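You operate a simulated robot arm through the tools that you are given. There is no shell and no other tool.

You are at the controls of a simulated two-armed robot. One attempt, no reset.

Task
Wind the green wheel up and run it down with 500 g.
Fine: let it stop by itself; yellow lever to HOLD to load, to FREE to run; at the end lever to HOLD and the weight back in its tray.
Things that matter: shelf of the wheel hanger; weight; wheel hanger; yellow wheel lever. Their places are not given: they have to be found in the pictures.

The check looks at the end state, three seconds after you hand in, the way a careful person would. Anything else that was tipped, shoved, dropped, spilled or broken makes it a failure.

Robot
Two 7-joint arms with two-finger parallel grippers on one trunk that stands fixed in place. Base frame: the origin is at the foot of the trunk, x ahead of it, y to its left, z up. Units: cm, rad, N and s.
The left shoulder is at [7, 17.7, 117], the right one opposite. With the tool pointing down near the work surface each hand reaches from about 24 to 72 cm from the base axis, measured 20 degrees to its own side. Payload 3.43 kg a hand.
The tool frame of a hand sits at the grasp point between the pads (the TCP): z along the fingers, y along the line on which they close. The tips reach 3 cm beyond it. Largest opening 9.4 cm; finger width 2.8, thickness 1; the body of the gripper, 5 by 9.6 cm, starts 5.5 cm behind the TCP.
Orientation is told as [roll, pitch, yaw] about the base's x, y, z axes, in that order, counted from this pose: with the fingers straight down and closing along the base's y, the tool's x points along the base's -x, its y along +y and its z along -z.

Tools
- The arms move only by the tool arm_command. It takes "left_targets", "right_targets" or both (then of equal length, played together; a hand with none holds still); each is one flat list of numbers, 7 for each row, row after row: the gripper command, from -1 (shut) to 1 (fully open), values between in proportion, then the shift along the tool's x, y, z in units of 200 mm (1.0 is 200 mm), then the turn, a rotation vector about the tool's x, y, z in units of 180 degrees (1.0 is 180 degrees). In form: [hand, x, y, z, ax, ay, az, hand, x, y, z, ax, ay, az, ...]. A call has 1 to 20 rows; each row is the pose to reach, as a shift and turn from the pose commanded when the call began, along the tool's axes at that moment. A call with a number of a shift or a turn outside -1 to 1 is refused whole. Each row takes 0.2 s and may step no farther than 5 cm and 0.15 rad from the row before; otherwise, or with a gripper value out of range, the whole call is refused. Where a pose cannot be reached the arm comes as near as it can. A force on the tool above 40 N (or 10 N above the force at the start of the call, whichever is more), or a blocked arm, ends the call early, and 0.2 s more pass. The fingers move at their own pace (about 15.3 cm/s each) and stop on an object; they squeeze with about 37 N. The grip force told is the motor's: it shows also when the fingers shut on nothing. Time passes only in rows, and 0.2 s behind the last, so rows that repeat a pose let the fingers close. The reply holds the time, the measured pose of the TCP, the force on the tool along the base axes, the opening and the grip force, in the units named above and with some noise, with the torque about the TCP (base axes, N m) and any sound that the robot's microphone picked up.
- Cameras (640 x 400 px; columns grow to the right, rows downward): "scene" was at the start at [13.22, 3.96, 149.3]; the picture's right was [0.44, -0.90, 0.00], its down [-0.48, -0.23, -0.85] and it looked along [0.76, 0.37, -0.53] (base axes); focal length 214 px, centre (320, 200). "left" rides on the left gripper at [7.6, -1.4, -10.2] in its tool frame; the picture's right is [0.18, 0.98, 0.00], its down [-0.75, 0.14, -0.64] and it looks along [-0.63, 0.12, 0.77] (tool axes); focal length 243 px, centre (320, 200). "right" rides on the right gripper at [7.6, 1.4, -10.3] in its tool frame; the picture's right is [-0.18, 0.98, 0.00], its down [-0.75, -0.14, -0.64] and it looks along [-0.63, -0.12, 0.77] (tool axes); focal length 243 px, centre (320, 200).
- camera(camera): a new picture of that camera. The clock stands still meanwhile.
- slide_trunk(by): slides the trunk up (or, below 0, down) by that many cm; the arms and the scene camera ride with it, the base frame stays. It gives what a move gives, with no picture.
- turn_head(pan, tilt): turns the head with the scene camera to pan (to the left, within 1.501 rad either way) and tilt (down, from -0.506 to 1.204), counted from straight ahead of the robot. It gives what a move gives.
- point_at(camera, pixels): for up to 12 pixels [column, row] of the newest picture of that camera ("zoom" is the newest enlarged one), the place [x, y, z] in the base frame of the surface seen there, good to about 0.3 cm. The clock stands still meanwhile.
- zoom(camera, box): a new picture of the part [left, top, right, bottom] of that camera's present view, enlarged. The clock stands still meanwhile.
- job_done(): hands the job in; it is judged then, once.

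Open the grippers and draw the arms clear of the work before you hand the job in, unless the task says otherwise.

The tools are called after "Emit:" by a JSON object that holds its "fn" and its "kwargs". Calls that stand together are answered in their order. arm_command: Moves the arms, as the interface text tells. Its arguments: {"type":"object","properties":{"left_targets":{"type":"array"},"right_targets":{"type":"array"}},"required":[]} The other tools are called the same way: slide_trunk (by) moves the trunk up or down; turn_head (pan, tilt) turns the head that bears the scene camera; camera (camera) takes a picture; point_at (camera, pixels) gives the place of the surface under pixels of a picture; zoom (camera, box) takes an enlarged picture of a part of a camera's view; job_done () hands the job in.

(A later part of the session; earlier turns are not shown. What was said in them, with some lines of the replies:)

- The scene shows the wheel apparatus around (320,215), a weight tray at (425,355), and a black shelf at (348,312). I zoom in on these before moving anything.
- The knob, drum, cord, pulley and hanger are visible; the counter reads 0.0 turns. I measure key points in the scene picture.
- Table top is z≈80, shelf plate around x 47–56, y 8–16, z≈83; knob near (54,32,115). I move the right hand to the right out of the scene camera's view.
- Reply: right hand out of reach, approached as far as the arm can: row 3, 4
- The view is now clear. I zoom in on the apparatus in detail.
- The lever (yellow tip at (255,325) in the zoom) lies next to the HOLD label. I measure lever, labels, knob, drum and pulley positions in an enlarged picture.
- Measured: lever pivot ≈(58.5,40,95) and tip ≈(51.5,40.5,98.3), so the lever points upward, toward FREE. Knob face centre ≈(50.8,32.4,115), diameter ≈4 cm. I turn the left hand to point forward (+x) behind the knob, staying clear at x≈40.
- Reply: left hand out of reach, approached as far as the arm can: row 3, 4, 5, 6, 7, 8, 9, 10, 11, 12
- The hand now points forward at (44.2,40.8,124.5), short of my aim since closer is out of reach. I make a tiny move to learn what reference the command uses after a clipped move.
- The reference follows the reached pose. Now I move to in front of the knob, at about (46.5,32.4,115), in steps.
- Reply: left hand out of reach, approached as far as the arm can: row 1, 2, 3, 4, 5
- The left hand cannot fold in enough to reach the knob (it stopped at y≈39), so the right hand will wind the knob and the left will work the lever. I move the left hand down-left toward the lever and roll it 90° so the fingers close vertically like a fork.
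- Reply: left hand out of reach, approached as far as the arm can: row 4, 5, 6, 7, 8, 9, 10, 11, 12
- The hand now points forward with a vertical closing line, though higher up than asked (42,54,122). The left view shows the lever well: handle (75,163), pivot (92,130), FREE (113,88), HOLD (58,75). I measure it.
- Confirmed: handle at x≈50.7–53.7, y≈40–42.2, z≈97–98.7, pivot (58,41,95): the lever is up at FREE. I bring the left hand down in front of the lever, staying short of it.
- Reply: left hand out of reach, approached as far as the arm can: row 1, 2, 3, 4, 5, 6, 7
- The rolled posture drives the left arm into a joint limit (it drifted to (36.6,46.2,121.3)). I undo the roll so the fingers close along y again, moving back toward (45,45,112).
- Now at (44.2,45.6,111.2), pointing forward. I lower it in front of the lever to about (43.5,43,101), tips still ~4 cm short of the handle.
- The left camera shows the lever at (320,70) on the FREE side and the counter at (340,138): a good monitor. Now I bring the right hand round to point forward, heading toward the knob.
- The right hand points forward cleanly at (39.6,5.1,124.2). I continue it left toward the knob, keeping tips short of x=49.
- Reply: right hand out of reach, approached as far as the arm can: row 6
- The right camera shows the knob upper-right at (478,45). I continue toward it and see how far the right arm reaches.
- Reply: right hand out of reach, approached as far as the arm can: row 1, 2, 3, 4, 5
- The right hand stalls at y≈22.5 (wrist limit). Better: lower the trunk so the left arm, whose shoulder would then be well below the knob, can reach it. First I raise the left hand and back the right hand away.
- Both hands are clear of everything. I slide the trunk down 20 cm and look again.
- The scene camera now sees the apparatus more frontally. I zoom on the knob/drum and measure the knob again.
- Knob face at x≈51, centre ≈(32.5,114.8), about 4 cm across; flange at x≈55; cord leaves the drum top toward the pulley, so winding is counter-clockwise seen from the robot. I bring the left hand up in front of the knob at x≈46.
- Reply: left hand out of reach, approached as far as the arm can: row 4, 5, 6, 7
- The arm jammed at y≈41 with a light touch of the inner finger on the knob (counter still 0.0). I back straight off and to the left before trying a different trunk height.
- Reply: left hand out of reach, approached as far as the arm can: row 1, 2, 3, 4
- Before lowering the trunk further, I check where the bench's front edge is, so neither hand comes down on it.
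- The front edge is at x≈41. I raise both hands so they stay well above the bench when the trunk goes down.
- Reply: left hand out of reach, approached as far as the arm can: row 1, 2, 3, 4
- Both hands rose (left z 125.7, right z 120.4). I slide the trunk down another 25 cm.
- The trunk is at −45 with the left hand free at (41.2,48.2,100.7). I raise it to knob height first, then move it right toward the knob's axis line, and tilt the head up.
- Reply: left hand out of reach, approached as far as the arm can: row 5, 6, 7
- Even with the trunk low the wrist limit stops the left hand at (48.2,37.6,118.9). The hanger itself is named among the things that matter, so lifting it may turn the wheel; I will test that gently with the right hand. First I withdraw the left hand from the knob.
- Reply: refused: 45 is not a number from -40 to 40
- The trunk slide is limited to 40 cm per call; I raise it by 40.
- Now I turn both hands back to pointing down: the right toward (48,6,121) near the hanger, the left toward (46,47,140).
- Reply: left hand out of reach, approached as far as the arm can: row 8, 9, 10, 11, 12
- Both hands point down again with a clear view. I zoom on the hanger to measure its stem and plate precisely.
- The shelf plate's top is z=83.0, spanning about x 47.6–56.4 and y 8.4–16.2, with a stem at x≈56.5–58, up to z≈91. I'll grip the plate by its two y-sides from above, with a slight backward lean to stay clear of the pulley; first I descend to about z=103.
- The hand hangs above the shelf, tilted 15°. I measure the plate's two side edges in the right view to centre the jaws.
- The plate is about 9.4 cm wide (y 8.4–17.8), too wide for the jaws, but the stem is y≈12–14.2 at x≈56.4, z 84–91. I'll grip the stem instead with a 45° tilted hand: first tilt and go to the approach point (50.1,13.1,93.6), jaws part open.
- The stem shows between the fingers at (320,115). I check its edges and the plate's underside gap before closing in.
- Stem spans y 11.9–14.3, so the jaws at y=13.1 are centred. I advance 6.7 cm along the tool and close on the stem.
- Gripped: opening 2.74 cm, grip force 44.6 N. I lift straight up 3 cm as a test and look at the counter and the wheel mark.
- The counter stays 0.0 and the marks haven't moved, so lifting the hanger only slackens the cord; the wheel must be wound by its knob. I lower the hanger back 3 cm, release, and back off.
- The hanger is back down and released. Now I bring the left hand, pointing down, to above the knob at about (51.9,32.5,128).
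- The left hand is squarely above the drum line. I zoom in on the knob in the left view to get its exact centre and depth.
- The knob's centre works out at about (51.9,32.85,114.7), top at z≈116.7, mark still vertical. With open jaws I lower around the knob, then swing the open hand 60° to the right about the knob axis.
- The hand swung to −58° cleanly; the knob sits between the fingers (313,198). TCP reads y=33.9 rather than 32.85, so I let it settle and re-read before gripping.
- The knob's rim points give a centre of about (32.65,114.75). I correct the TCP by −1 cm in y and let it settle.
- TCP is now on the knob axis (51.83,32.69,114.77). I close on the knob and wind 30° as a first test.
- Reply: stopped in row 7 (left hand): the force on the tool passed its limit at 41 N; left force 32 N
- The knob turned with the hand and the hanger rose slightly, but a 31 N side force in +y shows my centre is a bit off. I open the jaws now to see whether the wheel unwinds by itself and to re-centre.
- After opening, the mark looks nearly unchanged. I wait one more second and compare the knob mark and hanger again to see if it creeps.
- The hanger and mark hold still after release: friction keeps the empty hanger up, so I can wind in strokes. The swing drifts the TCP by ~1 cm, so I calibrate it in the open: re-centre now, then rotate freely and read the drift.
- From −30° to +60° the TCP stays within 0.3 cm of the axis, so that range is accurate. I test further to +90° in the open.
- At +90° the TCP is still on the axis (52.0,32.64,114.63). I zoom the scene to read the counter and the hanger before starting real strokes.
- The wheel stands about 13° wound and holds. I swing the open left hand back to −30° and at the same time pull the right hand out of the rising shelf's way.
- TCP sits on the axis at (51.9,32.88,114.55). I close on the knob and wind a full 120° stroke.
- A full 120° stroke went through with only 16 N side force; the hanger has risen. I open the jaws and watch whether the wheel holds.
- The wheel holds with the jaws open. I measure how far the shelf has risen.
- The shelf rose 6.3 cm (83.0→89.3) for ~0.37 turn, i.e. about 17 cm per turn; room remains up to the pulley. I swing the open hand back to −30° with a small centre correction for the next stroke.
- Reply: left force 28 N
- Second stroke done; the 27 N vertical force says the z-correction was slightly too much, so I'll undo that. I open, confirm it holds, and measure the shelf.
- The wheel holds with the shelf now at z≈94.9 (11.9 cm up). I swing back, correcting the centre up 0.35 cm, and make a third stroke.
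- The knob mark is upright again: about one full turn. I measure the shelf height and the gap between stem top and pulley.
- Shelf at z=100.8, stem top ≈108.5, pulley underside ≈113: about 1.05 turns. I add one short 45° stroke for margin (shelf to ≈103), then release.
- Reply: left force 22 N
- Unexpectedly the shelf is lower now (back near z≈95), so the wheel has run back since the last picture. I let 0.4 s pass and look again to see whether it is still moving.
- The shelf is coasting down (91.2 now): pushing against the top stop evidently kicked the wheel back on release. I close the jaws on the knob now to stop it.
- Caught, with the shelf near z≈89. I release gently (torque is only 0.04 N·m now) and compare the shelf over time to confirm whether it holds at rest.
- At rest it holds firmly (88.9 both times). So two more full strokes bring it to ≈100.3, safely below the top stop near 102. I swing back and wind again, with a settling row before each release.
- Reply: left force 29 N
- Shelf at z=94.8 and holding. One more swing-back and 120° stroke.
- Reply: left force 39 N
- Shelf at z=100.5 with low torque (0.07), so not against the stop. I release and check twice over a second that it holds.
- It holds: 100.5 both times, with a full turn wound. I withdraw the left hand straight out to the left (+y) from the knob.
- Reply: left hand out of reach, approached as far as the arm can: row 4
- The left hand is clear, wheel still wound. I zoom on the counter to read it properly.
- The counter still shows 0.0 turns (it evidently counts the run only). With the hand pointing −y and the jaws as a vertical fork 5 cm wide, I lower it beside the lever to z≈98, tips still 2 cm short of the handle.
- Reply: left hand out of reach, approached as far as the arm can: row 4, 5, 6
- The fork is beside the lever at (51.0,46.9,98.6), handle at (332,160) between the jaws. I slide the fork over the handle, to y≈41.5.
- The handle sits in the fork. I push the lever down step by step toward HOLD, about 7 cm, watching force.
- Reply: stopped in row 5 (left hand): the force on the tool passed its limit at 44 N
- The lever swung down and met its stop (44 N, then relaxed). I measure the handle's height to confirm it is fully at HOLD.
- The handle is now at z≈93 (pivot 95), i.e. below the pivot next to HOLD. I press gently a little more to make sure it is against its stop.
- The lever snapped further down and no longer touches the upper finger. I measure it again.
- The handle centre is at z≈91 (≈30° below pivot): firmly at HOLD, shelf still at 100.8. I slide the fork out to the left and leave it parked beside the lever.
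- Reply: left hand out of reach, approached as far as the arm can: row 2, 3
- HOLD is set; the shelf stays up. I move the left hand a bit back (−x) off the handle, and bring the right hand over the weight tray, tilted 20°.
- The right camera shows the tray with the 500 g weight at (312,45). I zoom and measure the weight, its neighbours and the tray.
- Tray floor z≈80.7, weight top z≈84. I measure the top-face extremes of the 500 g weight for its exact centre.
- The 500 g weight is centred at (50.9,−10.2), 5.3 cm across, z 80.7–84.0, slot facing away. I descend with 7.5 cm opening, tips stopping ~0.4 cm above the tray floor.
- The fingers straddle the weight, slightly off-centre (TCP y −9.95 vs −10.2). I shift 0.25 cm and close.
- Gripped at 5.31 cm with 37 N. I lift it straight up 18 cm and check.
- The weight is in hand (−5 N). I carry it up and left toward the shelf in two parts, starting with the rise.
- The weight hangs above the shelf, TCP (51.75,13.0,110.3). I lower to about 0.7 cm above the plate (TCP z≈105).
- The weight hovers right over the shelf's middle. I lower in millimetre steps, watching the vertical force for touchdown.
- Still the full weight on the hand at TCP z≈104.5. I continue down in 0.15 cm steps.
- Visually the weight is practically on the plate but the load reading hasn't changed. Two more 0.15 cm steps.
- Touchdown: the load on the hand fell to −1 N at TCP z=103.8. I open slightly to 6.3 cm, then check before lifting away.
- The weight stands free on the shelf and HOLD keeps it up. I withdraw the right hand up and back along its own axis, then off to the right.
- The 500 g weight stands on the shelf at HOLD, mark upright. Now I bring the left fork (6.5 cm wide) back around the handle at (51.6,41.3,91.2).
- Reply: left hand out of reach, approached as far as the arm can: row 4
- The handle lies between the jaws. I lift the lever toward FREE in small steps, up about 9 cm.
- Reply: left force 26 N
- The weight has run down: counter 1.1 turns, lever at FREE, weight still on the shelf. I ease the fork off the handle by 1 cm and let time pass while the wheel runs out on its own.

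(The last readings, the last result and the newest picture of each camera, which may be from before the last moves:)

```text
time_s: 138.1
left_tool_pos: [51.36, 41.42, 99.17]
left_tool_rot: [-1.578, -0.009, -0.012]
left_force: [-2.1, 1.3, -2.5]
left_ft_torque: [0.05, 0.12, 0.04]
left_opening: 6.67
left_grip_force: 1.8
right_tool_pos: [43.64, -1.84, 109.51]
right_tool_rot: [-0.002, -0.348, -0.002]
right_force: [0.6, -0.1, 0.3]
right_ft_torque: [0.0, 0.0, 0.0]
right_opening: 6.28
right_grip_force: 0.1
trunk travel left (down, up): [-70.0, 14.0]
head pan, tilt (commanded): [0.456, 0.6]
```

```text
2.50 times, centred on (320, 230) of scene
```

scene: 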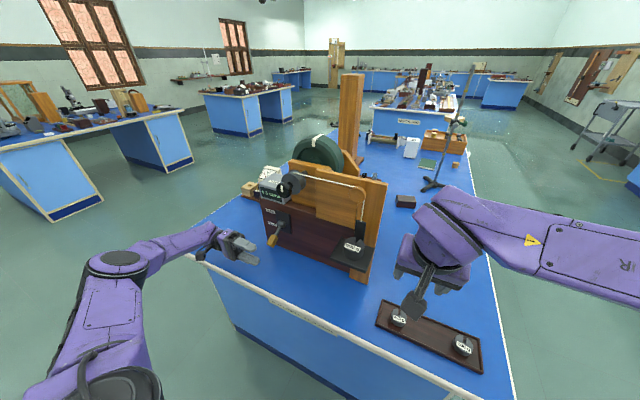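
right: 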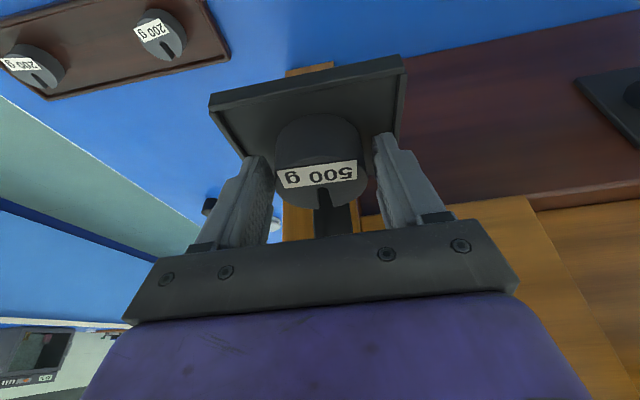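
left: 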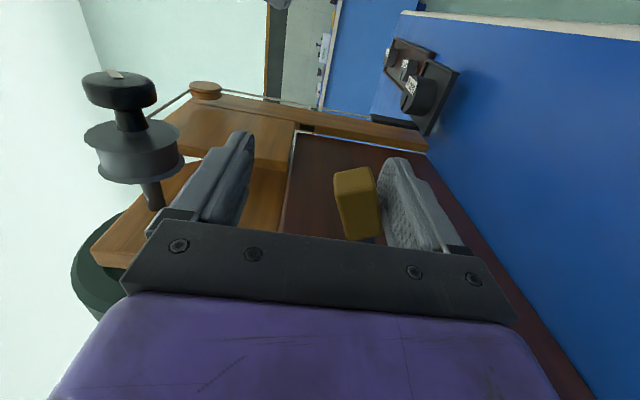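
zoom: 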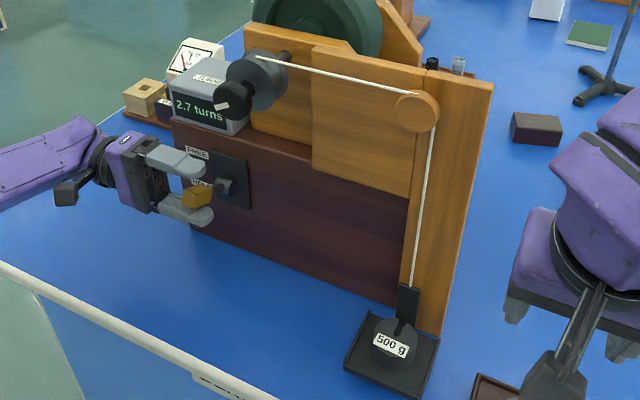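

The counter is at 2.7 turns and the wheel coasts freely. I ease the fork another half centimetre and wait 4 s.

Emit:
{"fn": "arm_command", "kwargs": {"left_targets": [0.38, 0, 0.03, 0, 0, 0, 0, 0.38, 0, 0.03, 0, 0, 0, 0, 0.38, 0, 0.03, 0, 0, 0, 0, 0.38, 0, 0.03, 0, 0, 0, 0, 0.38, 0, 0.03, 0, 0, 0, 0, 0.38, 0, 0.03, 0, 0, 0, 0, 0.38, 0, 0.03, 0, 0, 0, 0, 0.38, 0, 0.03, 0, 0, 0, 0, 0.38, 0, 0.03, 0, 0, 0, 0, 0.38, 0, 0.03, 0, 0, 0, 0, 0.38, 0, 0.03, 0, 0, 0, 0, 0.38, 0, 0.03, 0, 0, 0, 0, 0.38, 0, 0.03, 0, 0, 0, 0, 0.38, 0, 0.03, 0, 0, 0, 0, 0.38, 0, 0.03, 0, 0, 0, 0, 0.38, 0, 0.03, 0, 0, 0, 0, 0.38, 0, 0.03, 0, 0, 0, 0, 0.38, 0, 0.03, 0, 0, 0, 0, 0.38, 0, 0.03, 0, 0, 0, 0, 0.38, 0, 0.03, 0, 0, 0, 0]}}

Emit:
{"fn": "zoom", "kwargs": {"camera": "scene", "box": [230, 150, 410, 310]}}

```text
time_s: 142.3
left_tool_pos: [51.4, 41.32, 98.55]
left_tool_rot: [-1.577, -0.006, -0.013]
left_force: [0.0, 0.7, -0.7]
left_ft_torque: [-0.01, 0.04, 0.04]
left_opening: 6.48
left_grip_force: 0.1
right_tool_pos: [43.68, -1.95, 109.52]
right_tool_rot: [0.0, -0.348, -0.006]
right_force: [-0.1, 0.0, 0.1]
right_ft_torque: [0.04, 0.01, -0.03]
right_opening: 6.32
right_grip_force: 0.0
trunk travel left (down, up): [-70.0, 14.0]
head pan, tilt (commanded): [0.456, 0.6]
```

```text
2.50 times, centred on (320, 230) of scene
```

zoom: 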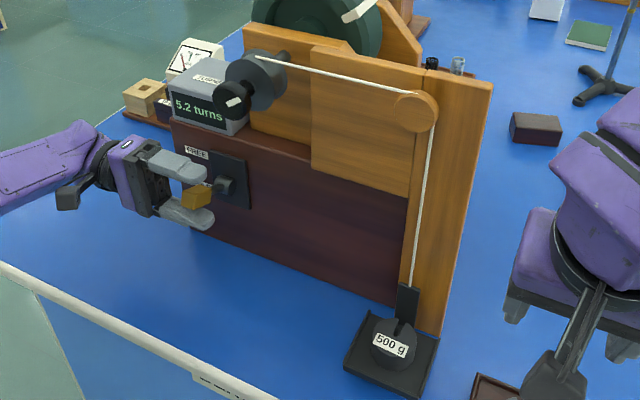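

5.2 turns now. I wait more and compare the counter and marks to see whether it has stopped.

Emit:
{"fn": "arm_command", "kwargs": {"left_targets": [0.38, 0, 0, 0, 0, 0, 0, 0.38, 0, 0, 0, 0, 0, 0, 0.38, 0, 0, 0, 0, 0, 0, 0.38, 0, 0, 0, 0, 0, 0, 0.38, 0, 0, 0, 0, 0, 0, 0.38, 0, 0, 0, 0, 0, 0, 0.38, 0, 0, 0, 0, 0, 0, 0.38, 0, 0, 0, 0, 0, 0, 0.38, 0, 0, 0, 0, 0, 0, 0.38, 0, 0, 0, 0, 0, 0]}}

Emit:
{"fn": "zoom", "kwargs": {"camera": "scene", "box": [230, 150, 410, 310]}}

Emit:
{"fn": "arm_command", "kwargs": {"left_targets": [0.38, 0, 0, 0, 0, 0, 0, 0.38, 0, 0, 0, 0, 0, 0, 0.38, 0, 0, 0, 0, 0, 0, 0.38, 0, 0, 0, 0, 0, 0, 0.38, 0, 0, 0, 0, 0, 0, 0.38, 0, 0, 0, 0, 0, 0, 0.38, 0, 0, 0, 0, 0, 0, 0.38, 0, 0, 0, 0, 0, 0, 0.38, 0, 0, 0, 0, 0, 0, 0.38, 0, 0, 0, 0, 0, 0]}}

Emit:
{"fn": "zoom", "kwargs": {"camera": "scene", "box": [230, 150, 410, 310]}}

```text
time_s: 144.5
left_tool_pos: [51.34, 41.25, 98.46]
left_tool_rot: [-1.576, -0.007, -0.013]
left_force: [0.0, 0.7, 0.0]
left_ft_torque: [-0.01, 0.02, 0.03]
left_opening: 6.5
left_grip_force: 0.1
right_tool_pos: [43.69, -1.73, 109.41]
right_tool_rot: [0.001, -0.346, -0.006]
right_force: [-0.3, 0.0, -0.7]
right_ft_torque: [-0.03, -0.01, 0.02]
right_opening: 6.3
right_grip_force: 0.1
trunk travel left (down, up): [-70.0, 14.0]
head pan, tilt (commanded): [0.456, 0.6]
```

```text
2.50 times, centred on (320, 230) of scene
```

zoom: 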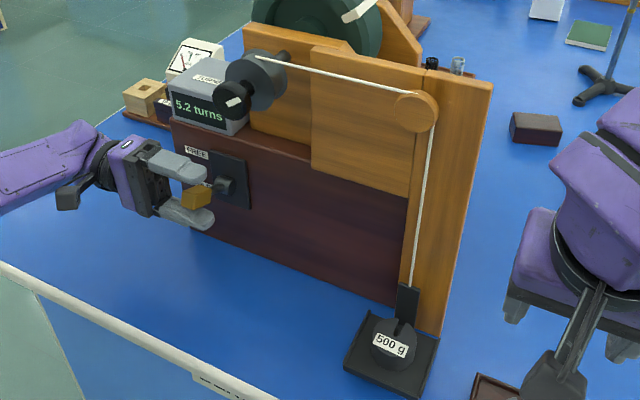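

```text
time_s: 146.7
left_tool_pos: [51.42, 41.23, 98.5]
left_tool_rot: [-1.575, -0.008, -0.014]
left_force: [-0.2, 0.2, 0.2]
left_ft_torque: [0.0, 0.01, -0.02]
left_opening: 6.49
left_grip_force: 0.1
right_tool_pos: [43.6, -1.73, 109.43]
right_tool_rot: [0.002, -0.347, -0.007]
right_force: [0.1, 0.7, -0.5]
right_ft_torque: [-0.05, -0.01, -0.02]
right_opening: 6.31
right_grip_force: 0.1
trunk travel left (down, up): [-70.0, 14.0]
head pan, tilt (commanded): [0.456, 0.6]
```

```text
2.50 times, centred on (320, 230) of scene
```

zoom: 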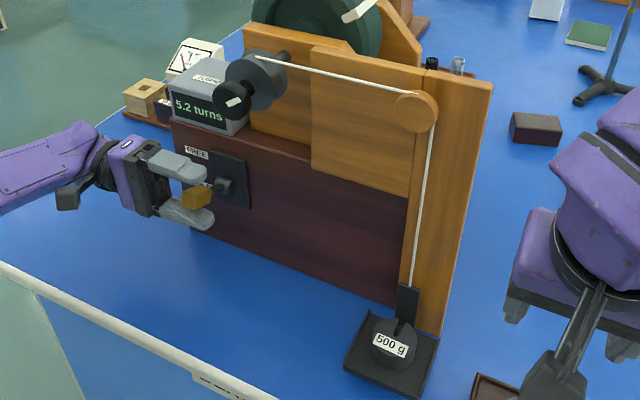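

The wheel stands still at 5.2 turns across two readings: it stopped by itself. Now I narrow the fork and push the lever down to HOLD slowly.

Emit:
{"fn": "arm_command", "kwargs": {"left_targets": [0.06, 0, 0.025, 0, 0, 0, 0, 0.06, 0, 0.06, 0, 0, 0, 0, 0.06, 0, 0.1, 0, 0, 0, 0, 0.06, 0, 0.13, 0, 0, 0, 0, 0.06, 0, 0.16, 0, 0, 0, 0, 0.06, 0, 0.19, 0, 0, 0, 0, 0.06, 0, 0.215, 0, 0, 0, 0, 0.06, 0, 0.24, 0, 0, 0, 0, 0.06, 0, 0.265, 0, 0, 0, 0, 0.06, 0, 0.29, 0, 0, 0, 0, 0.06, 0, 0.315, 0, 0, 0, 0, 0.06, 0, 0.34, 0, 0, 0, 0, 0.06, 0, 0.36, 0, 0, 0, 0, 0.06, 0, 0.38, 0, 0, 0, 0]}}

Emit:
{"fn": "zoom", "kwargs": {"camera": "scene", "box": [230, 150, 410, 310]}}

Emit:
{"fn": "camera", "kwargs": {"camera": "left"}}

```text
time_s: 149.7
left_tool_pos: [51.43, 41.29, 91.04]
left_tool_rot: [-1.577, -0.007, -0.016]
left_force: [0.2, -0.3, -0.6]
left_ft_torque: [0.02, 0.01, 0.02]
left_opening: 5.0
left_grip_force: 0.0
right_tool_pos: [43.64, -1.8, 109.42]
right_tool_rot: [0.0, -0.349, -0.005]
right_force: [0.1, -0.8, -0.5]
right_ft_torque: [0.0, -0.01, -0.04]
right_opening: 6.3
right_grip_force: 0.1
trunk travel left (down, up): [-70.0, 14.0]
head pan, tilt (commanded): [0.456, 0.6]
```

```text
2.50 times, centred on (320, 230) of scene
```

zoom: 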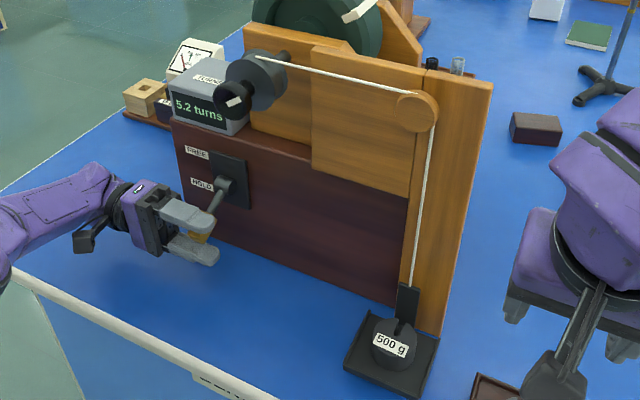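

```text
taken
```

left: 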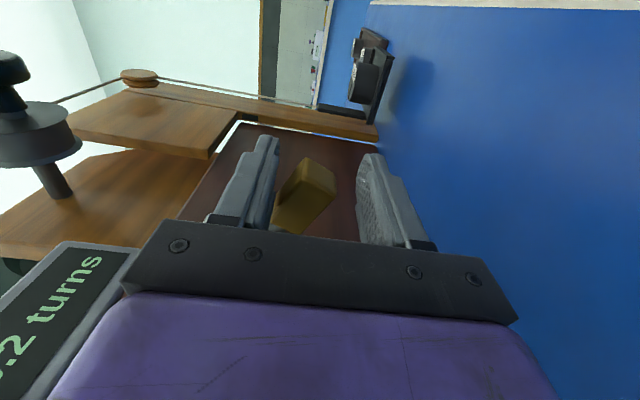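

Lever at HOLD and the counter stays at 5.2. I draw the left hand back off the handle and bring the right hand above the weight on the lowered shelf.

Emit:
{"fn": "arm_command", "kwargs": {"left_targets": [0.06, 0.08, 0, 0, 0, 0, 0, 0.06, 0.17, 0, 0, 0, 0, 0, 0.06, 0.26, 0, 0, 0, 0, 0, 0.06, 0.35, 0, 0, 0, 0, 0, 0.06, 0.42, -0.03, 0, 0, 0, 0, 0.06, 0.45, -0.06, 0, 0, 0, 0], "right_targets": [0.38, -0.03, 0.13, 0.08, 0, 0, 0, 0.38, -0.07, 0.28, 0.17, 0, 0, 0, 0.38, -0.12, 0.43, 0.26, 0, 0, 0, 0.38, -0.17, 0.59, 0.36, 0, 0, 0, 0.38, -0.21, 0.74, 0.448, 0, 0, 0, 0.38, -0.21, 0.74, 0.448, 0, 0, 0]}}

Emit:
{"fn": "camera", "kwargs": {"camera": "right"}}

Emit:
{"fn": "camera", "kwargs": {"camera": "scene"}}

```text
time_s: 151.1
left_tool_pos: [42.42, 41.42, 92.1]
left_tool_rot: [-1.576, -0.01, -0.015]
left_force: [-0.9, -0.6, 0.8]
left_ft_torque: [0.04, -0.01, 0.02]
left_opening: 4.96
left_grip_force: 0.1
right_tool_pos: [50.44, 13.08, 102.82]
right_tool_rot: [0.002, -0.35, -0.004]
right_force: [-1.1, 0.2, 0.2]
right_ft_torque: [0.0, 0.01, 0.03]
right_opening: 6.5
right_grip_force: 0.0
trunk travel left (down, up): [-70.0, 14.0]
head pan, tilt (commanded): [0.456, 0.6]
```

```text
taken
```

right: 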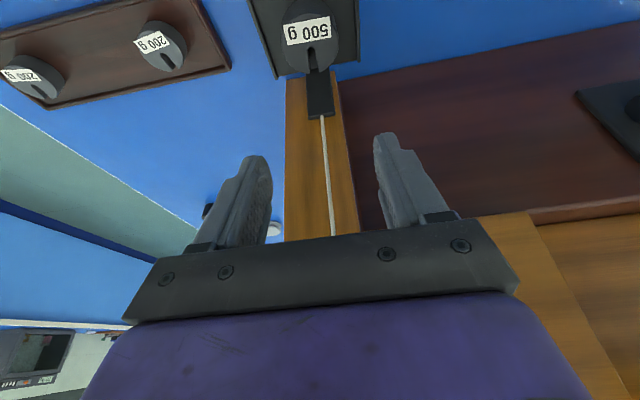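

```text
taken
```

scene: 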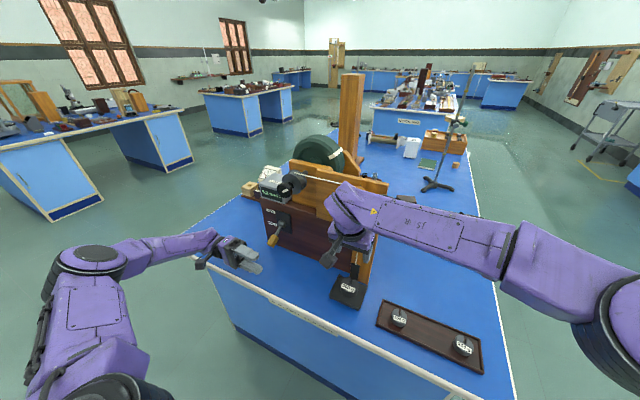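

The weight is seen on the lowered shelf at (308,30). I measure its top edges and the plate.

Emit:
{"fn": "zoom", "kwargs": {"camera": "right", "box": [240, 0, 380, 130]}}

Emit:
{"fn": "point_at", "kwargs": {"camera": "right", "pixels": [[284, 45], [334, 42], [303, 72], [322, 70], [305, 15], [310, 40], [270, 60], [350, 50], [262, 30], [355, 20], [320, 100]]}}

Emit:
{"fn": "zoom", "kwargs": {"camera": "scene", "box": [310, 250, 400, 330]}}

Emit:
{"fn": "point_at", "kwargs": {"camera": "scene", "pixels": [[347, 288], [348, 283], [342, 287], [353, 289], [347, 292], [345, 298], [335, 295]]}}

```text
3.08 times, centred on (310, 65) of right
```

zoom: 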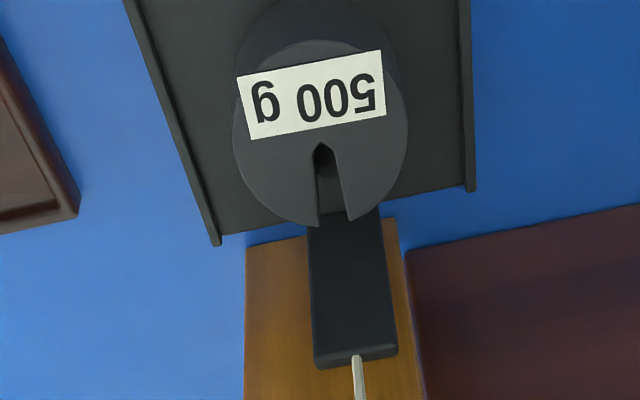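

```text
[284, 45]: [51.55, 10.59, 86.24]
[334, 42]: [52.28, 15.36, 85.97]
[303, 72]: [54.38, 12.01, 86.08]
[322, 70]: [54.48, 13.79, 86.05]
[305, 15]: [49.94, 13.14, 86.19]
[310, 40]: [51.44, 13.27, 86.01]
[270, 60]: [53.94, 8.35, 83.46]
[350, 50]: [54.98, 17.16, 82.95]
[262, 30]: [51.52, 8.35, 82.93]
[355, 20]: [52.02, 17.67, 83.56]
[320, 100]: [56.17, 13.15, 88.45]
```

```text
5.00 times, centred on (355, 290) of scene
```

zoom: 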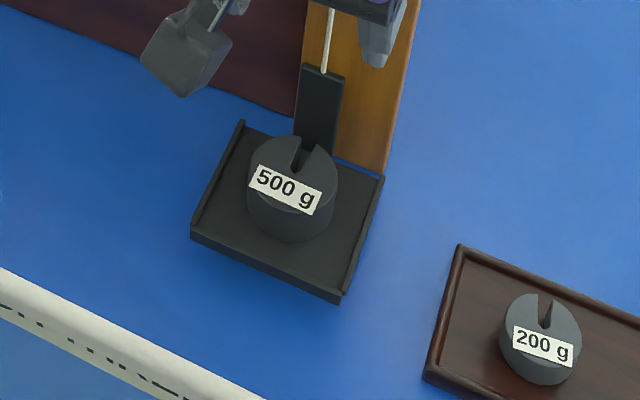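

```text
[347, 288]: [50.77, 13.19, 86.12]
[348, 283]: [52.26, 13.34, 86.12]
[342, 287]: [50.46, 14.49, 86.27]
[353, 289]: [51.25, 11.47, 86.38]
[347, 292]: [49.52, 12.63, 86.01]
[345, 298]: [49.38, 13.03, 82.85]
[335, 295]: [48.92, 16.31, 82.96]
```

The weight is centred at (52.0,13.05), top z=86.1. I descend to TCP (51.2,13.05,86.7) with 6.3 cm opening.

Emit:
{"fn": "arm_command", "kwargs": {"right_targets": [0.34, 0.05, 0, 0.18, 0, 0, 0, 0.34, 0.11, 0, 0.36, 0, 0, 0, 0.34, 0.17, 0, 0.54, 0, 0, 0, 0.34, 0.22, 0, 0.69, 0, 0, 0, 0.34, 0.239, 0, 0.765, 0, 0, 0, 0.34, 0.239, 0, 0.765, 0, 0, 0]}}

Emit:
{"fn": "camera", "kwargs": {"camera": "right"}}

```text
time_s: 152.5
left_tool_pos: [42.58, 41.43, 91.9]
left_tool_rot: [-1.575, -0.008, -0.014]
left_force: [0.1, 0.5, -1.0]
left_ft_torque: [0.02, -0.01, -0.02]
left_opening: 5.0
left_grip_force: 0.0
right_tool_pos: [51.44, 13.25, 86.78]
right_tool_rot: [-0.001, -0.346, -0.005]
right_force: [0.6, 0.1, 1.3]
right_ft_torque: [-0.03, 0.02, -0.03]
right_opening: 6.3
right_grip_force: 0.1
trunk travel left (down, up): [-70.0, 14.0]
head pan, tilt (commanded): [0.456, 0.6]
```

```text
taken
```

right: 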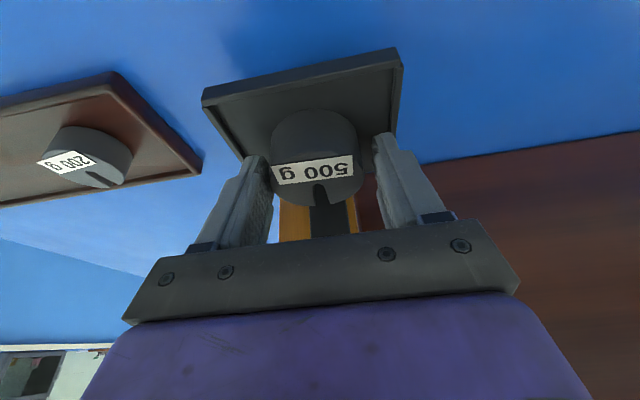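

The weight is between the fingers, slightly nearer the −y one. I shift 0.2 cm, close, and lift 1 cm to test.

Emit:
{"fn": "arm_command", "kwargs": {"right_targets": [0.34, 0.008, -0.01, 0, 0, 0, 0, 0.34, 0.008, -0.01, 0, 0, 0, 0, -1, 0.008, -0.01, 0, 0, 0, 0, -1, 0.008, -0.01, 0, 0, 0, 0, -1, 0.008, -0.01, 0, 0, 0, 0, -1, 0.008, -0.01, 0, 0, 0, 0]}}

Emit:
{"fn": "arm_command", "kwargs": {"right_targets": [-1, -0.0085, 0, -0.0235, 0, 0, 0, -1, -0.017, 0, -0.047, 0, 0, 0, -1, -0.017, 0, -0.047, 0, 0, 0]}}

Emit:
{"fn": "camera", "kwargs": {"camera": "right"}}

```text
time_s: 153.9
left_tool_pos: [42.58, 41.62, 92.02]
left_tool_rot: [-1.578, -0.008, -0.013]
left_force: [0.0, -0.2, -0.8]
left_ft_torque: [-0.01, 0.01, -0.02]
left_opening: 4.97
left_grip_force: 0.0
right_tool_pos: [51.34, 12.95, 86.79]
right_tool_rot: [0.0, -0.347, -0.005]
right_force: [-0.4, -0.7, 1.7]
right_ft_torque: [-0.17, 0.03, 0.01]
right_opening: 5.33
right_grip_force: 37.2
trunk travel left (down, up): [-70.0, 14.0]
head pan, tilt (commanded): [0.456, 0.6]
```

```text
time_s: 154.7
left_tool_pos: [42.63, 41.48, 91.92]
left_tool_rot: [-1.575, -0.005, -0.015]
left_force: [-0.5, -0.3, -0.6]
left_ft_torque: [-0.02, 0.03, -0.04]
left_opening: 4.98
left_grip_force: 0.1
right_tool_pos: [51.59, 12.91, 87.64]
right_tool_rot: [0.0, -0.347, -0.004]
right_force: [1.0, -0.1, -5.0]
right_ft_torque: [0.02, 0.06, 0.0]
right_opening: 5.29
right_grip_force: 36.5
trunk travel left (down, up): [-70.0, 14.0]
head pan, tilt (commanded): [0.456, 0.6]
```

```text
taken
```

right: 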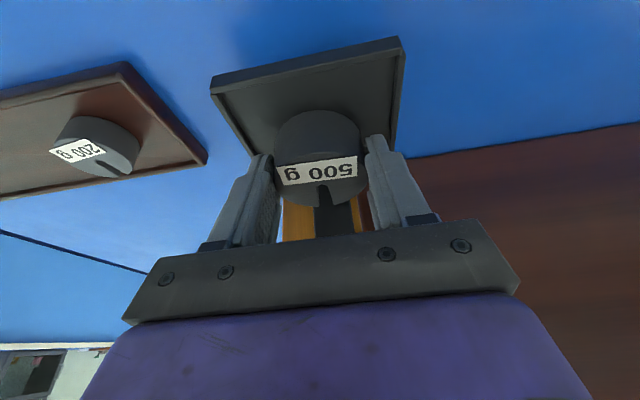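

The weight is lifted (−5 N). I raise it 10 cm and carry it right toward its place in the tray at (50.9,−10.2).

Emit:
{"fn": "arm_command", "kwargs": {"right_targets": [-1, -0.04, 0, -0.16, 0, 0, 0, -1, -0.08, 0, -0.32, 0, 0, 0, -1, -0.124, 0, -0.487, 0, 0, 0, -1, -0.124, -0.2, -0.487, 0, 0, 0, -1, -0.124, -0.4, -0.487, 0, 0, 0, -1, -0.124, -0.6, -0.487, 0, 0, 0, -1, -0.124, -0.8, -0.487, 0, 0, 0, -1, -0.124, -1.0, -0.487, 0, 0, 0, -1, -0.124, -1.0, -0.487, 0, 0, 0]}}

Emit:
{"fn": "camera", "kwargs": {"camera": "right"}}

Emit:
{"fn": "camera", "kwargs": {"camera": "scene"}}

```text
time_s: 156.7
left_tool_pos: [42.58, 41.58, 91.99]
left_tool_rot: [-1.577, -0.005, -0.014]
left_force: [0.1, -0.6, -0.1]
left_ft_torque: [0.0, -0.01, 0.0]
left_opening: 5.0
left_grip_force: 0.0
right_tool_pos: [50.44, -7.23, 97.76]
right_tool_rot: [0.001, -0.347, -0.003]
right_force: [0.3, -0.4, -5.6]
right_ft_torque: [-0.01, 0.03, -0.02]
right_opening: 5.33
right_grip_force: 36.8
trunk travel left (down, up): [-70.0, 14.0]
head pan, tilt (commanded): [0.456, 0.6]
```

```text
taken
```

right: 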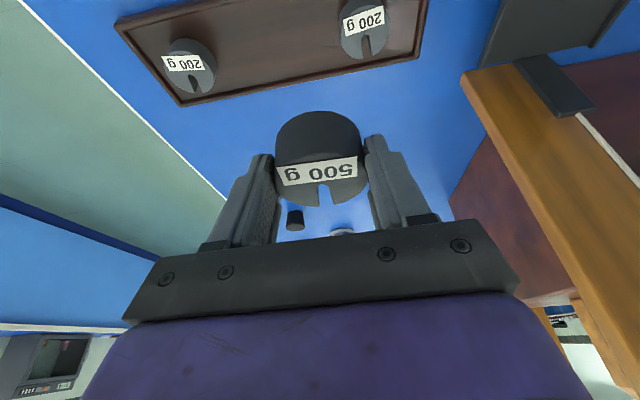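

```text
taken
```

scene: 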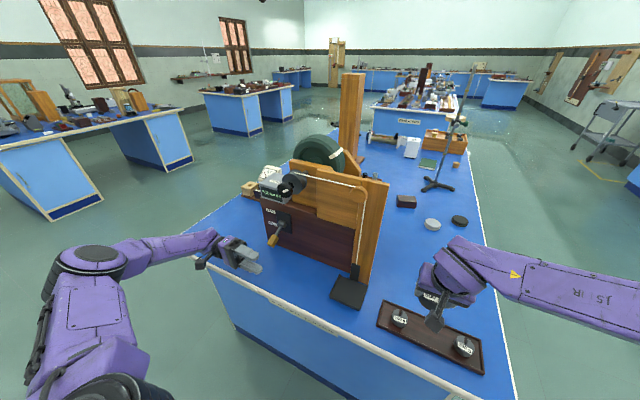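

The weight is near its slot in the tray. I finish the sideways move and lower to about 1.2 cm above the tray floor.

Emit:
{"fn": "arm_command", "kwargs": {"right_targets": [-1, 0.01, -0.15, 0, 0, 0, 0, -1, 0.01, -0.15, 0, 0, 0, 0, -1, 0.07, -0.15, 0.17, 0, 0, 0, -1, 0.13, -0.15, 0.34, 0, 0, 0, -1, 0.18, -0.15, 0.47, 0, 0, 0, -1, 0.211, -0.15, 0.551, 0, 0, 0, -1, 0.211, -0.15, 0.551, 0, 0, 0]}}

Emit:
{"fn": "camera", "kwargs": {"camera": "right"}}

Emit:
{"fn": "zoom", "kwargs": {"camera": "scene", "box": [370, 260, 510, 390]}}

```text
time_s: 158.3
left_tool_pos: [42.55, 41.44, 91.95]
left_tool_rot: [-1.577, -0.007, -0.016]
left_force: [0.8, 0.3, 0.6]
left_ft_torque: [0.03, -0.01, 0.02]
left_opening: 4.99
left_grip_force: 0.0
right_tool_pos: [50.14, -10.07, 85.64]
right_tool_rot: [0.002, -0.347, -0.005]
right_force: [0.4, 0.2, -5.2]
right_ft_torque: [-0.03, 0.01, 0.0]
right_opening: 5.33
right_grip_force: 37.0
trunk travel left (down, up): [-70.0, 14.0]
head pan, tilt (commanded): [0.456, 0.6]
```

```text
taken
```

right: 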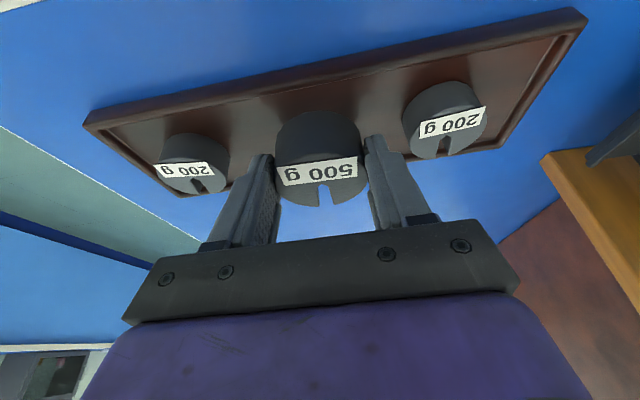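

```text
3.08 times, centred on (440, 325) of scene
```

zoom: 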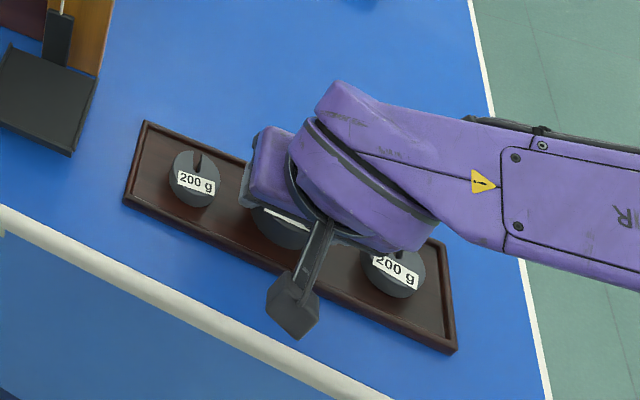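

It is aligned in its old place. I lower 0.7 cm, then in small steps, watching for the load to vanish.

Emit:
{"fn": "arm_command", "kwargs": {"right_targets": [-1, 0.005, 0, 0.014, 0, 0, 0, -1, 0.012, 0, 0.033, 0, 0, 0, -1, 0.012, 0, 0.033, 0, 0, 0]}}

Emit:
{"fn": "arm_command", "kwargs": {"right_targets": [-1, 0.0025, 0, 0.007, 0, 0, 0, -1, 0.0025, 0, 0.007, 0, 0, 0]}}

Emit:
{"fn": "arm_command", "kwargs": {"right_targets": [-1, 0.0025, 0, 0.007, 0, 0, 0, -1, 0.0025, 0, 0.007, 0, 0, 0]}}

```text
time_s: 159.1
left_tool_pos: [42.63, 41.48, 91.95]
left_tool_rot: [-1.576, -0.006, -0.014]
left_force: [0.2, 0.8, 0.1]
left_ft_torque: [-0.03, -0.04, 0.01]
left_opening: 4.98
left_grip_force: 0.1
right_tool_pos: [50.04, -10.11, 84.93]
right_tool_rot: [0.001, -0.347, -0.005]
right_force: [-0.5, -1.3, -4.0]
right_ft_torque: [-0.02, 0.06, 0.01]
right_opening: 5.3
right_grip_force: 37.4
trunk travel left (down, up): [-70.0, 14.0]
head pan, tilt (commanded): [0.456, 0.6]
```

```text
time_s: 159.7
left_tool_pos: [42.61, 41.48, 91.99]
left_tool_rot: [-1.576, -0.008, -0.015]
left_force: [0.9, 0.3, -0.4]
left_ft_torque: [-0.01, -0.03, 0.01]
left_opening: 4.96
left_grip_force: 0.1
right_tool_pos: [50.19, -10.2, 84.9]
right_tool_rot: [0.003, -0.347, -0.005]
right_force: [0.1, 0.2, -4.6]
right_ft_torque: [0.0, 0.02, 0.01]
right_opening: 5.3
right_grip_force: 36.7
trunk travel left (down, up): [-70.0, 14.0]
head pan, tilt (commanded): [0.456, 0.6]
```

```text
time_s: 160.3
left_tool_pos: [42.61, 41.44, 91.98]
left_tool_rot: [-1.575, -0.004, -0.013]
left_force: [-0.5, -0.2, -0.3]
left_ft_torque: [-0.01, -0.02, 0.01]
left_opening: 4.99
left_grip_force: 0.1
right_tool_pos: [50.15, -10.18, 84.84]
right_tool_rot: [0.0, -0.347, -0.006]
right_force: [0.4, 0.0, -5.2]
right_ft_torque: [-0.01, 0.04, 0.01]
right_opening: 5.33
right_grip_force: 36.8
trunk travel left (down, up): [-70.0, 14.0]
head pan, tilt (commanded): [0.456, 0.6]
```

Still carrying the weight at TCP z≈84.8. I continue in small steps.

Emit:
{"fn": "arm_command", "kwargs": {"right_targets": [-1, 0.0025, 0, 0.007, 0, 0, 0, -1, 0.0025, 0, 0.007, 0, 0, 0]}}

Emit:
{"fn": "arm_command", "kwargs": {"right_targets": [-1, 0.0025, 0, 0.007, 0, 0, 0, -1, 0.0025, 0, 0.007, 0, 0, 0]}}

Emit:
{"fn": "arm_command", "kwargs": {"right_targets": [-1, 0.0025, 0, 0.007, 0, 0, 0, -1, 0.0025, 0, 0.007, 0, 0, 0]}}

```text
time_s: 160.9
left_tool_pos: [42.63, 41.47, 91.95]
left_tool_rot: [-1.576, -0.006, -0.014]
left_force: [-0.2, 0.6, -0.4]
left_ft_torque: [-0.01, 0.01, -0.01]
left_opening: 4.99
left_grip_force: 0.0
right_tool_pos: [50.2, -10.08, 84.75]
right_tool_rot: [0.001, -0.348, -0.005]
right_force: [-0.1, 0.8, -4.5]
right_ft_torque: [-0.02, 0.06, 0.01]
right_opening: 5.32
right_grip_force: 36.5
trunk travel left (down, up): [-70.0, 14.0]
head pan, tilt (commanded): [0.456, 0.6]
```

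```text
time_s: 161.5
left_tool_pos: [42.62, 41.51, 91.97]
left_tool_rot: [-1.576, -0.007, -0.012]
left_force: [-0.4, 0.4, -0.3]
left_ft_torque: [0.02, 0.0, 0.0]
left_opening: 4.99
left_grip_force: 0.0
right_tool_pos: [50.02, -10.27, 84.71]
right_tool_rot: [0.0, -0.347, -0.004]
right_force: [1.0, -0.4, -1.4]
right_ft_torque: [-0.1, -0.01, 0.05]
right_opening: 5.33
right_grip_force: 36.9
trunk travel left (down, up): [-70.0, 14.0]
head pan, tilt (commanded): [0.456, 0.6]
```

```text
time_s: 162.1
left_tool_pos: [42.57, 41.44, 91.99]
left_tool_rot: [-1.577, -0.007, -0.014]
left_force: [-0.1, 0.1, 0.6]
left_ft_torque: [0.02, -0.02, -0.04]
left_opening: 4.97
left_grip_force: 0.1
right_tool_pos: [50.0, -10.18, 84.64]
right_tool_rot: [0.003, -0.349, -0.006]
right_force: [2.5, -1.6, 11.7]
right_ft_torque: [-0.26, 0.2, 0.0]
right_opening: 5.34
right_grip_force: 37.1
trunk travel left (down, up): [-70.0, 14.0]
head pan, tilt (commanded): [0.456, 0.6]
```

Touchdown: the force turned to +11.7 N at TCP z=84.6, so the weight rests on the tray. I open to 7.2 cm and lift straight away.

Emit:
{"fn": "arm_command", "kwargs": {"right_targets": [0.3, 0, 0, 0, 0, 0, 0, 0.53, 0, 0, 0, 0, 0, 0, 0.53, 0, 0, 0, 0, 0, 0]}}

Emit:
{"fn": "camera", "kwargs": {"camera": "right"}}

```text
time_s: 162.9
left_tool_pos: [42.62, 41.46, 92.02]
left_tool_rot: [-1.576, -0.007, -0.015]
left_force: [-0.3, 0.5, -0.6]
left_ft_torque: [0.0, -0.01, -0.02]
left_opening: 4.98
left_grip_force: 0.0
right_tool_pos: [50.0, -10.26, 84.4]
right_tool_rot: [0.002, -0.348, -0.006]
right_force: [1.3, -0.1, 0.5]
right_ft_torque: [-0.01, -0.02, -0.02]
right_opening: 7.19
right_grip_force: 0.1
trunk travel left (down, up): [-70.0, 14.0]
head pan, tilt (commanded): [0.456, 0.6]
```

```text
taken
```

right: 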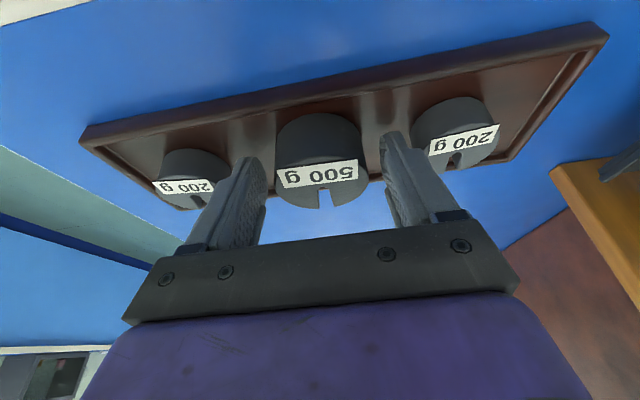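

The weight stands free in the tray among its neighbours. I raise the right hand up and back, and draw the left hand back and up with its gripper open.

Emit:
{"fn": "arm_command", "kwargs": {"left_targets": [0.4, 0.08, -0.05, 0, 0, 0, 0, 0.7, 0.16, -0.12, 0, 0, 0, 0, 1, 0.24, -0.2, 0, 0, 0, 0, 1, 0.32, -0.3, 0, 0, 0, 0, 1, 0.38, -0.4, 0, 0, 0, 0, 1, 0.4, -0.5, 0, 0, 0, 0, 1, 0.4, -0.5, 0, 0, 0, 0], "right_targets": [0.53, 0, 0, -0.06, 0, 0, 0, 0.53, 0, 0, -0.2, 0, 0, 0, 0.53, 0, 0, -0.4, 0, 0, 0, 0.8, 0, 0, -0.6, 0, 0, 0, 1, 0, 0, -0.8, 0, 0, 0, 1, 0, -0.1, -0.95, 0, 0, 0, 1, 0, -0.1, -0.95, 0, 0, 0]}}

Emit:
{"fn": "camera", "kwargs": {"camera": "scene"}}

Emit:
{"fn": "camera", "kwargs": {"camera": "right"}}

```text
time_s: 164.5
left_tool_pos: [34.41, 41.62, 101.94]
left_tool_rot: [-1.576, -0.005, -0.014]
left_force: [-0.8, -1.1, -0.5]
left_ft_torque: [0.01, 0.0, 0.01]
left_opening: 9.4
left_grip_force: 0.1
right_tool_pos: [43.41, -11.93, 102.58]
right_tool_rot: [0.0, -0.348, -0.002]
right_force: [0.0, 0.3, -0.1]
right_ft_torque: [-0.03, 0.03, 0.02]
right_opening: 9.44
right_grip_force: 0.1
trunk travel left (down, up): [-70.0, 14.0]
head pan, tilt (commanded): [0.456, 0.6]
```

```text
taken
```

scene: 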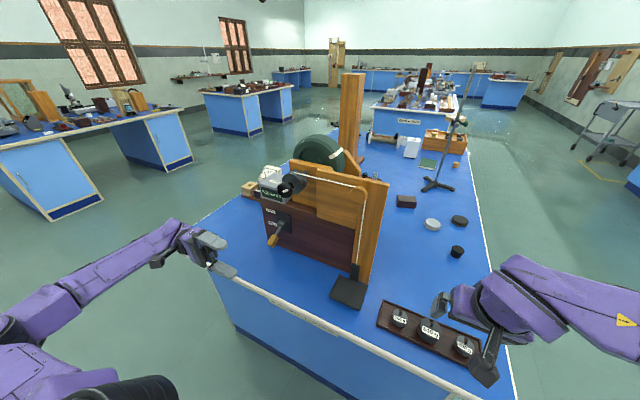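

```text
taken
```

right: 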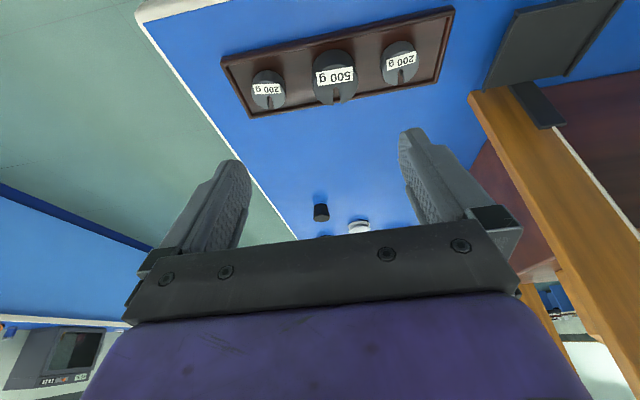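

Both hands are clear. I zoom in to check the tray, lever and counter, and draw the right hand further back from the bench.

Emit:
{"fn": "arm_command", "kwargs": {"right_targets": [1, 0.1, -0.05, -0.1, 0, 0, 0, 1, 0.2, -0.1, -0.2, 0, 0, 0, 1, 0.35, -0.15, -0.3, 0, 0, 0, 1, 0.4, -0.15, -0.35, 0, 0, 0]}}

Emit:
{"fn": "zoom", "kwargs": {"camera": "scene", "box": [230, 150, 410, 310]}}

Emit:
{"fn": "zoom", "kwargs": {"camera": "scene", "box": [360, 280, 500, 390]}}

```text
time_s: 165.5
left_tool_pos: [34.43, 41.66, 101.95]
left_tool_rot: [-1.577, -0.007, -0.014]
left_force: [-0.7, -0.8, -0.6]
left_ft_torque: [0.04, 0.01, -0.01]
left_opening: 9.39
left_grip_force: 0.1
right_tool_pos: [33.56, -15.07, 106.19]
right_tool_rot: [0.001, -0.348, -0.004]
right_force: [-0.4, -0.3, 0.6]
right_ft_torque: [-0.04, -0.02, -0.02]
right_opening: 9.42
right_grip_force: 0.1
trunk travel left (down, up): [-70.0, 14.0]
head pan, tilt (commanded): [0.456, 0.6]
```

```text
2.50 times, centred on (320, 230) of scene
```

zoom: 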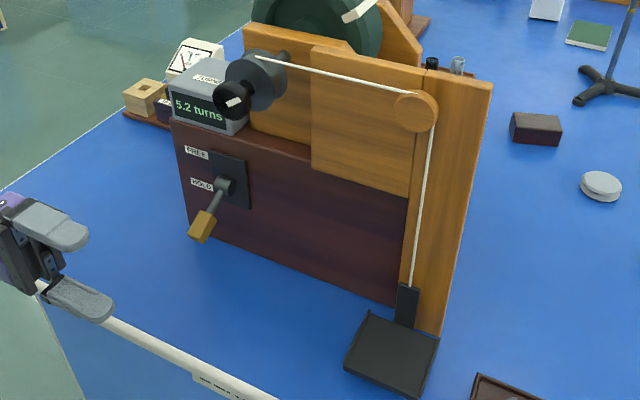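

```text
3.64 times, centred on (430, 335) of scene
```

zoom: 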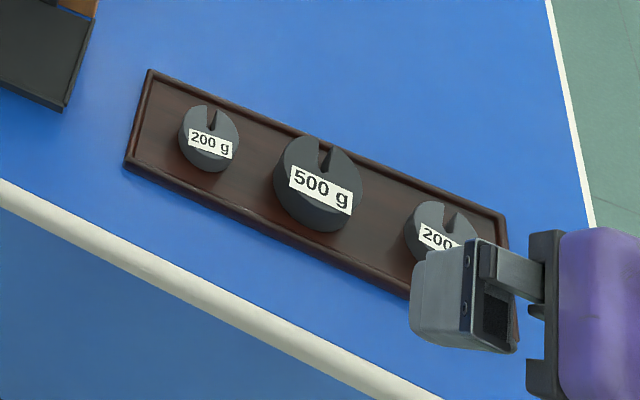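

Final state: lever at HOLD, wheel still with the counter at 5.2 turns, hanger down and empty. The 500 g weight is upright in its tray between the two 200 g weights, and both hands are open and clear. I hand the job in.

Emit:
{"fn": "job_done", "kwargs": {}}

```text
The job is handed in.
```

I wound the green wheel up and ran it down with the 500 g weight. It stopped by itself with the counter at 5.2 turns, and I have handed the job in.

- **Winding:** I turned the wheel's knob in strokes until the hanger had risen about 17.5 cm, roughly one full turn. One extra stroke pushed against the top stop, and on release the wheel ran partway back. I caught it and rewound before loading.
- **Run:** I set the lever to HOLD, put the 500 g weight on the shelf, then moved the lever to FREE. The weight stayed on the shelf as it dropped, and the counter held at 5.2 over two checks before I touched the lever again.
- **End state:** The lever is at HOLD and the hanger is down and empty. The 500 g weight is upright in its tray between the two 200 g weights. Both grippers are open and the arms are clear of the bench. In the last pictures nothing else looked moved or tipped.
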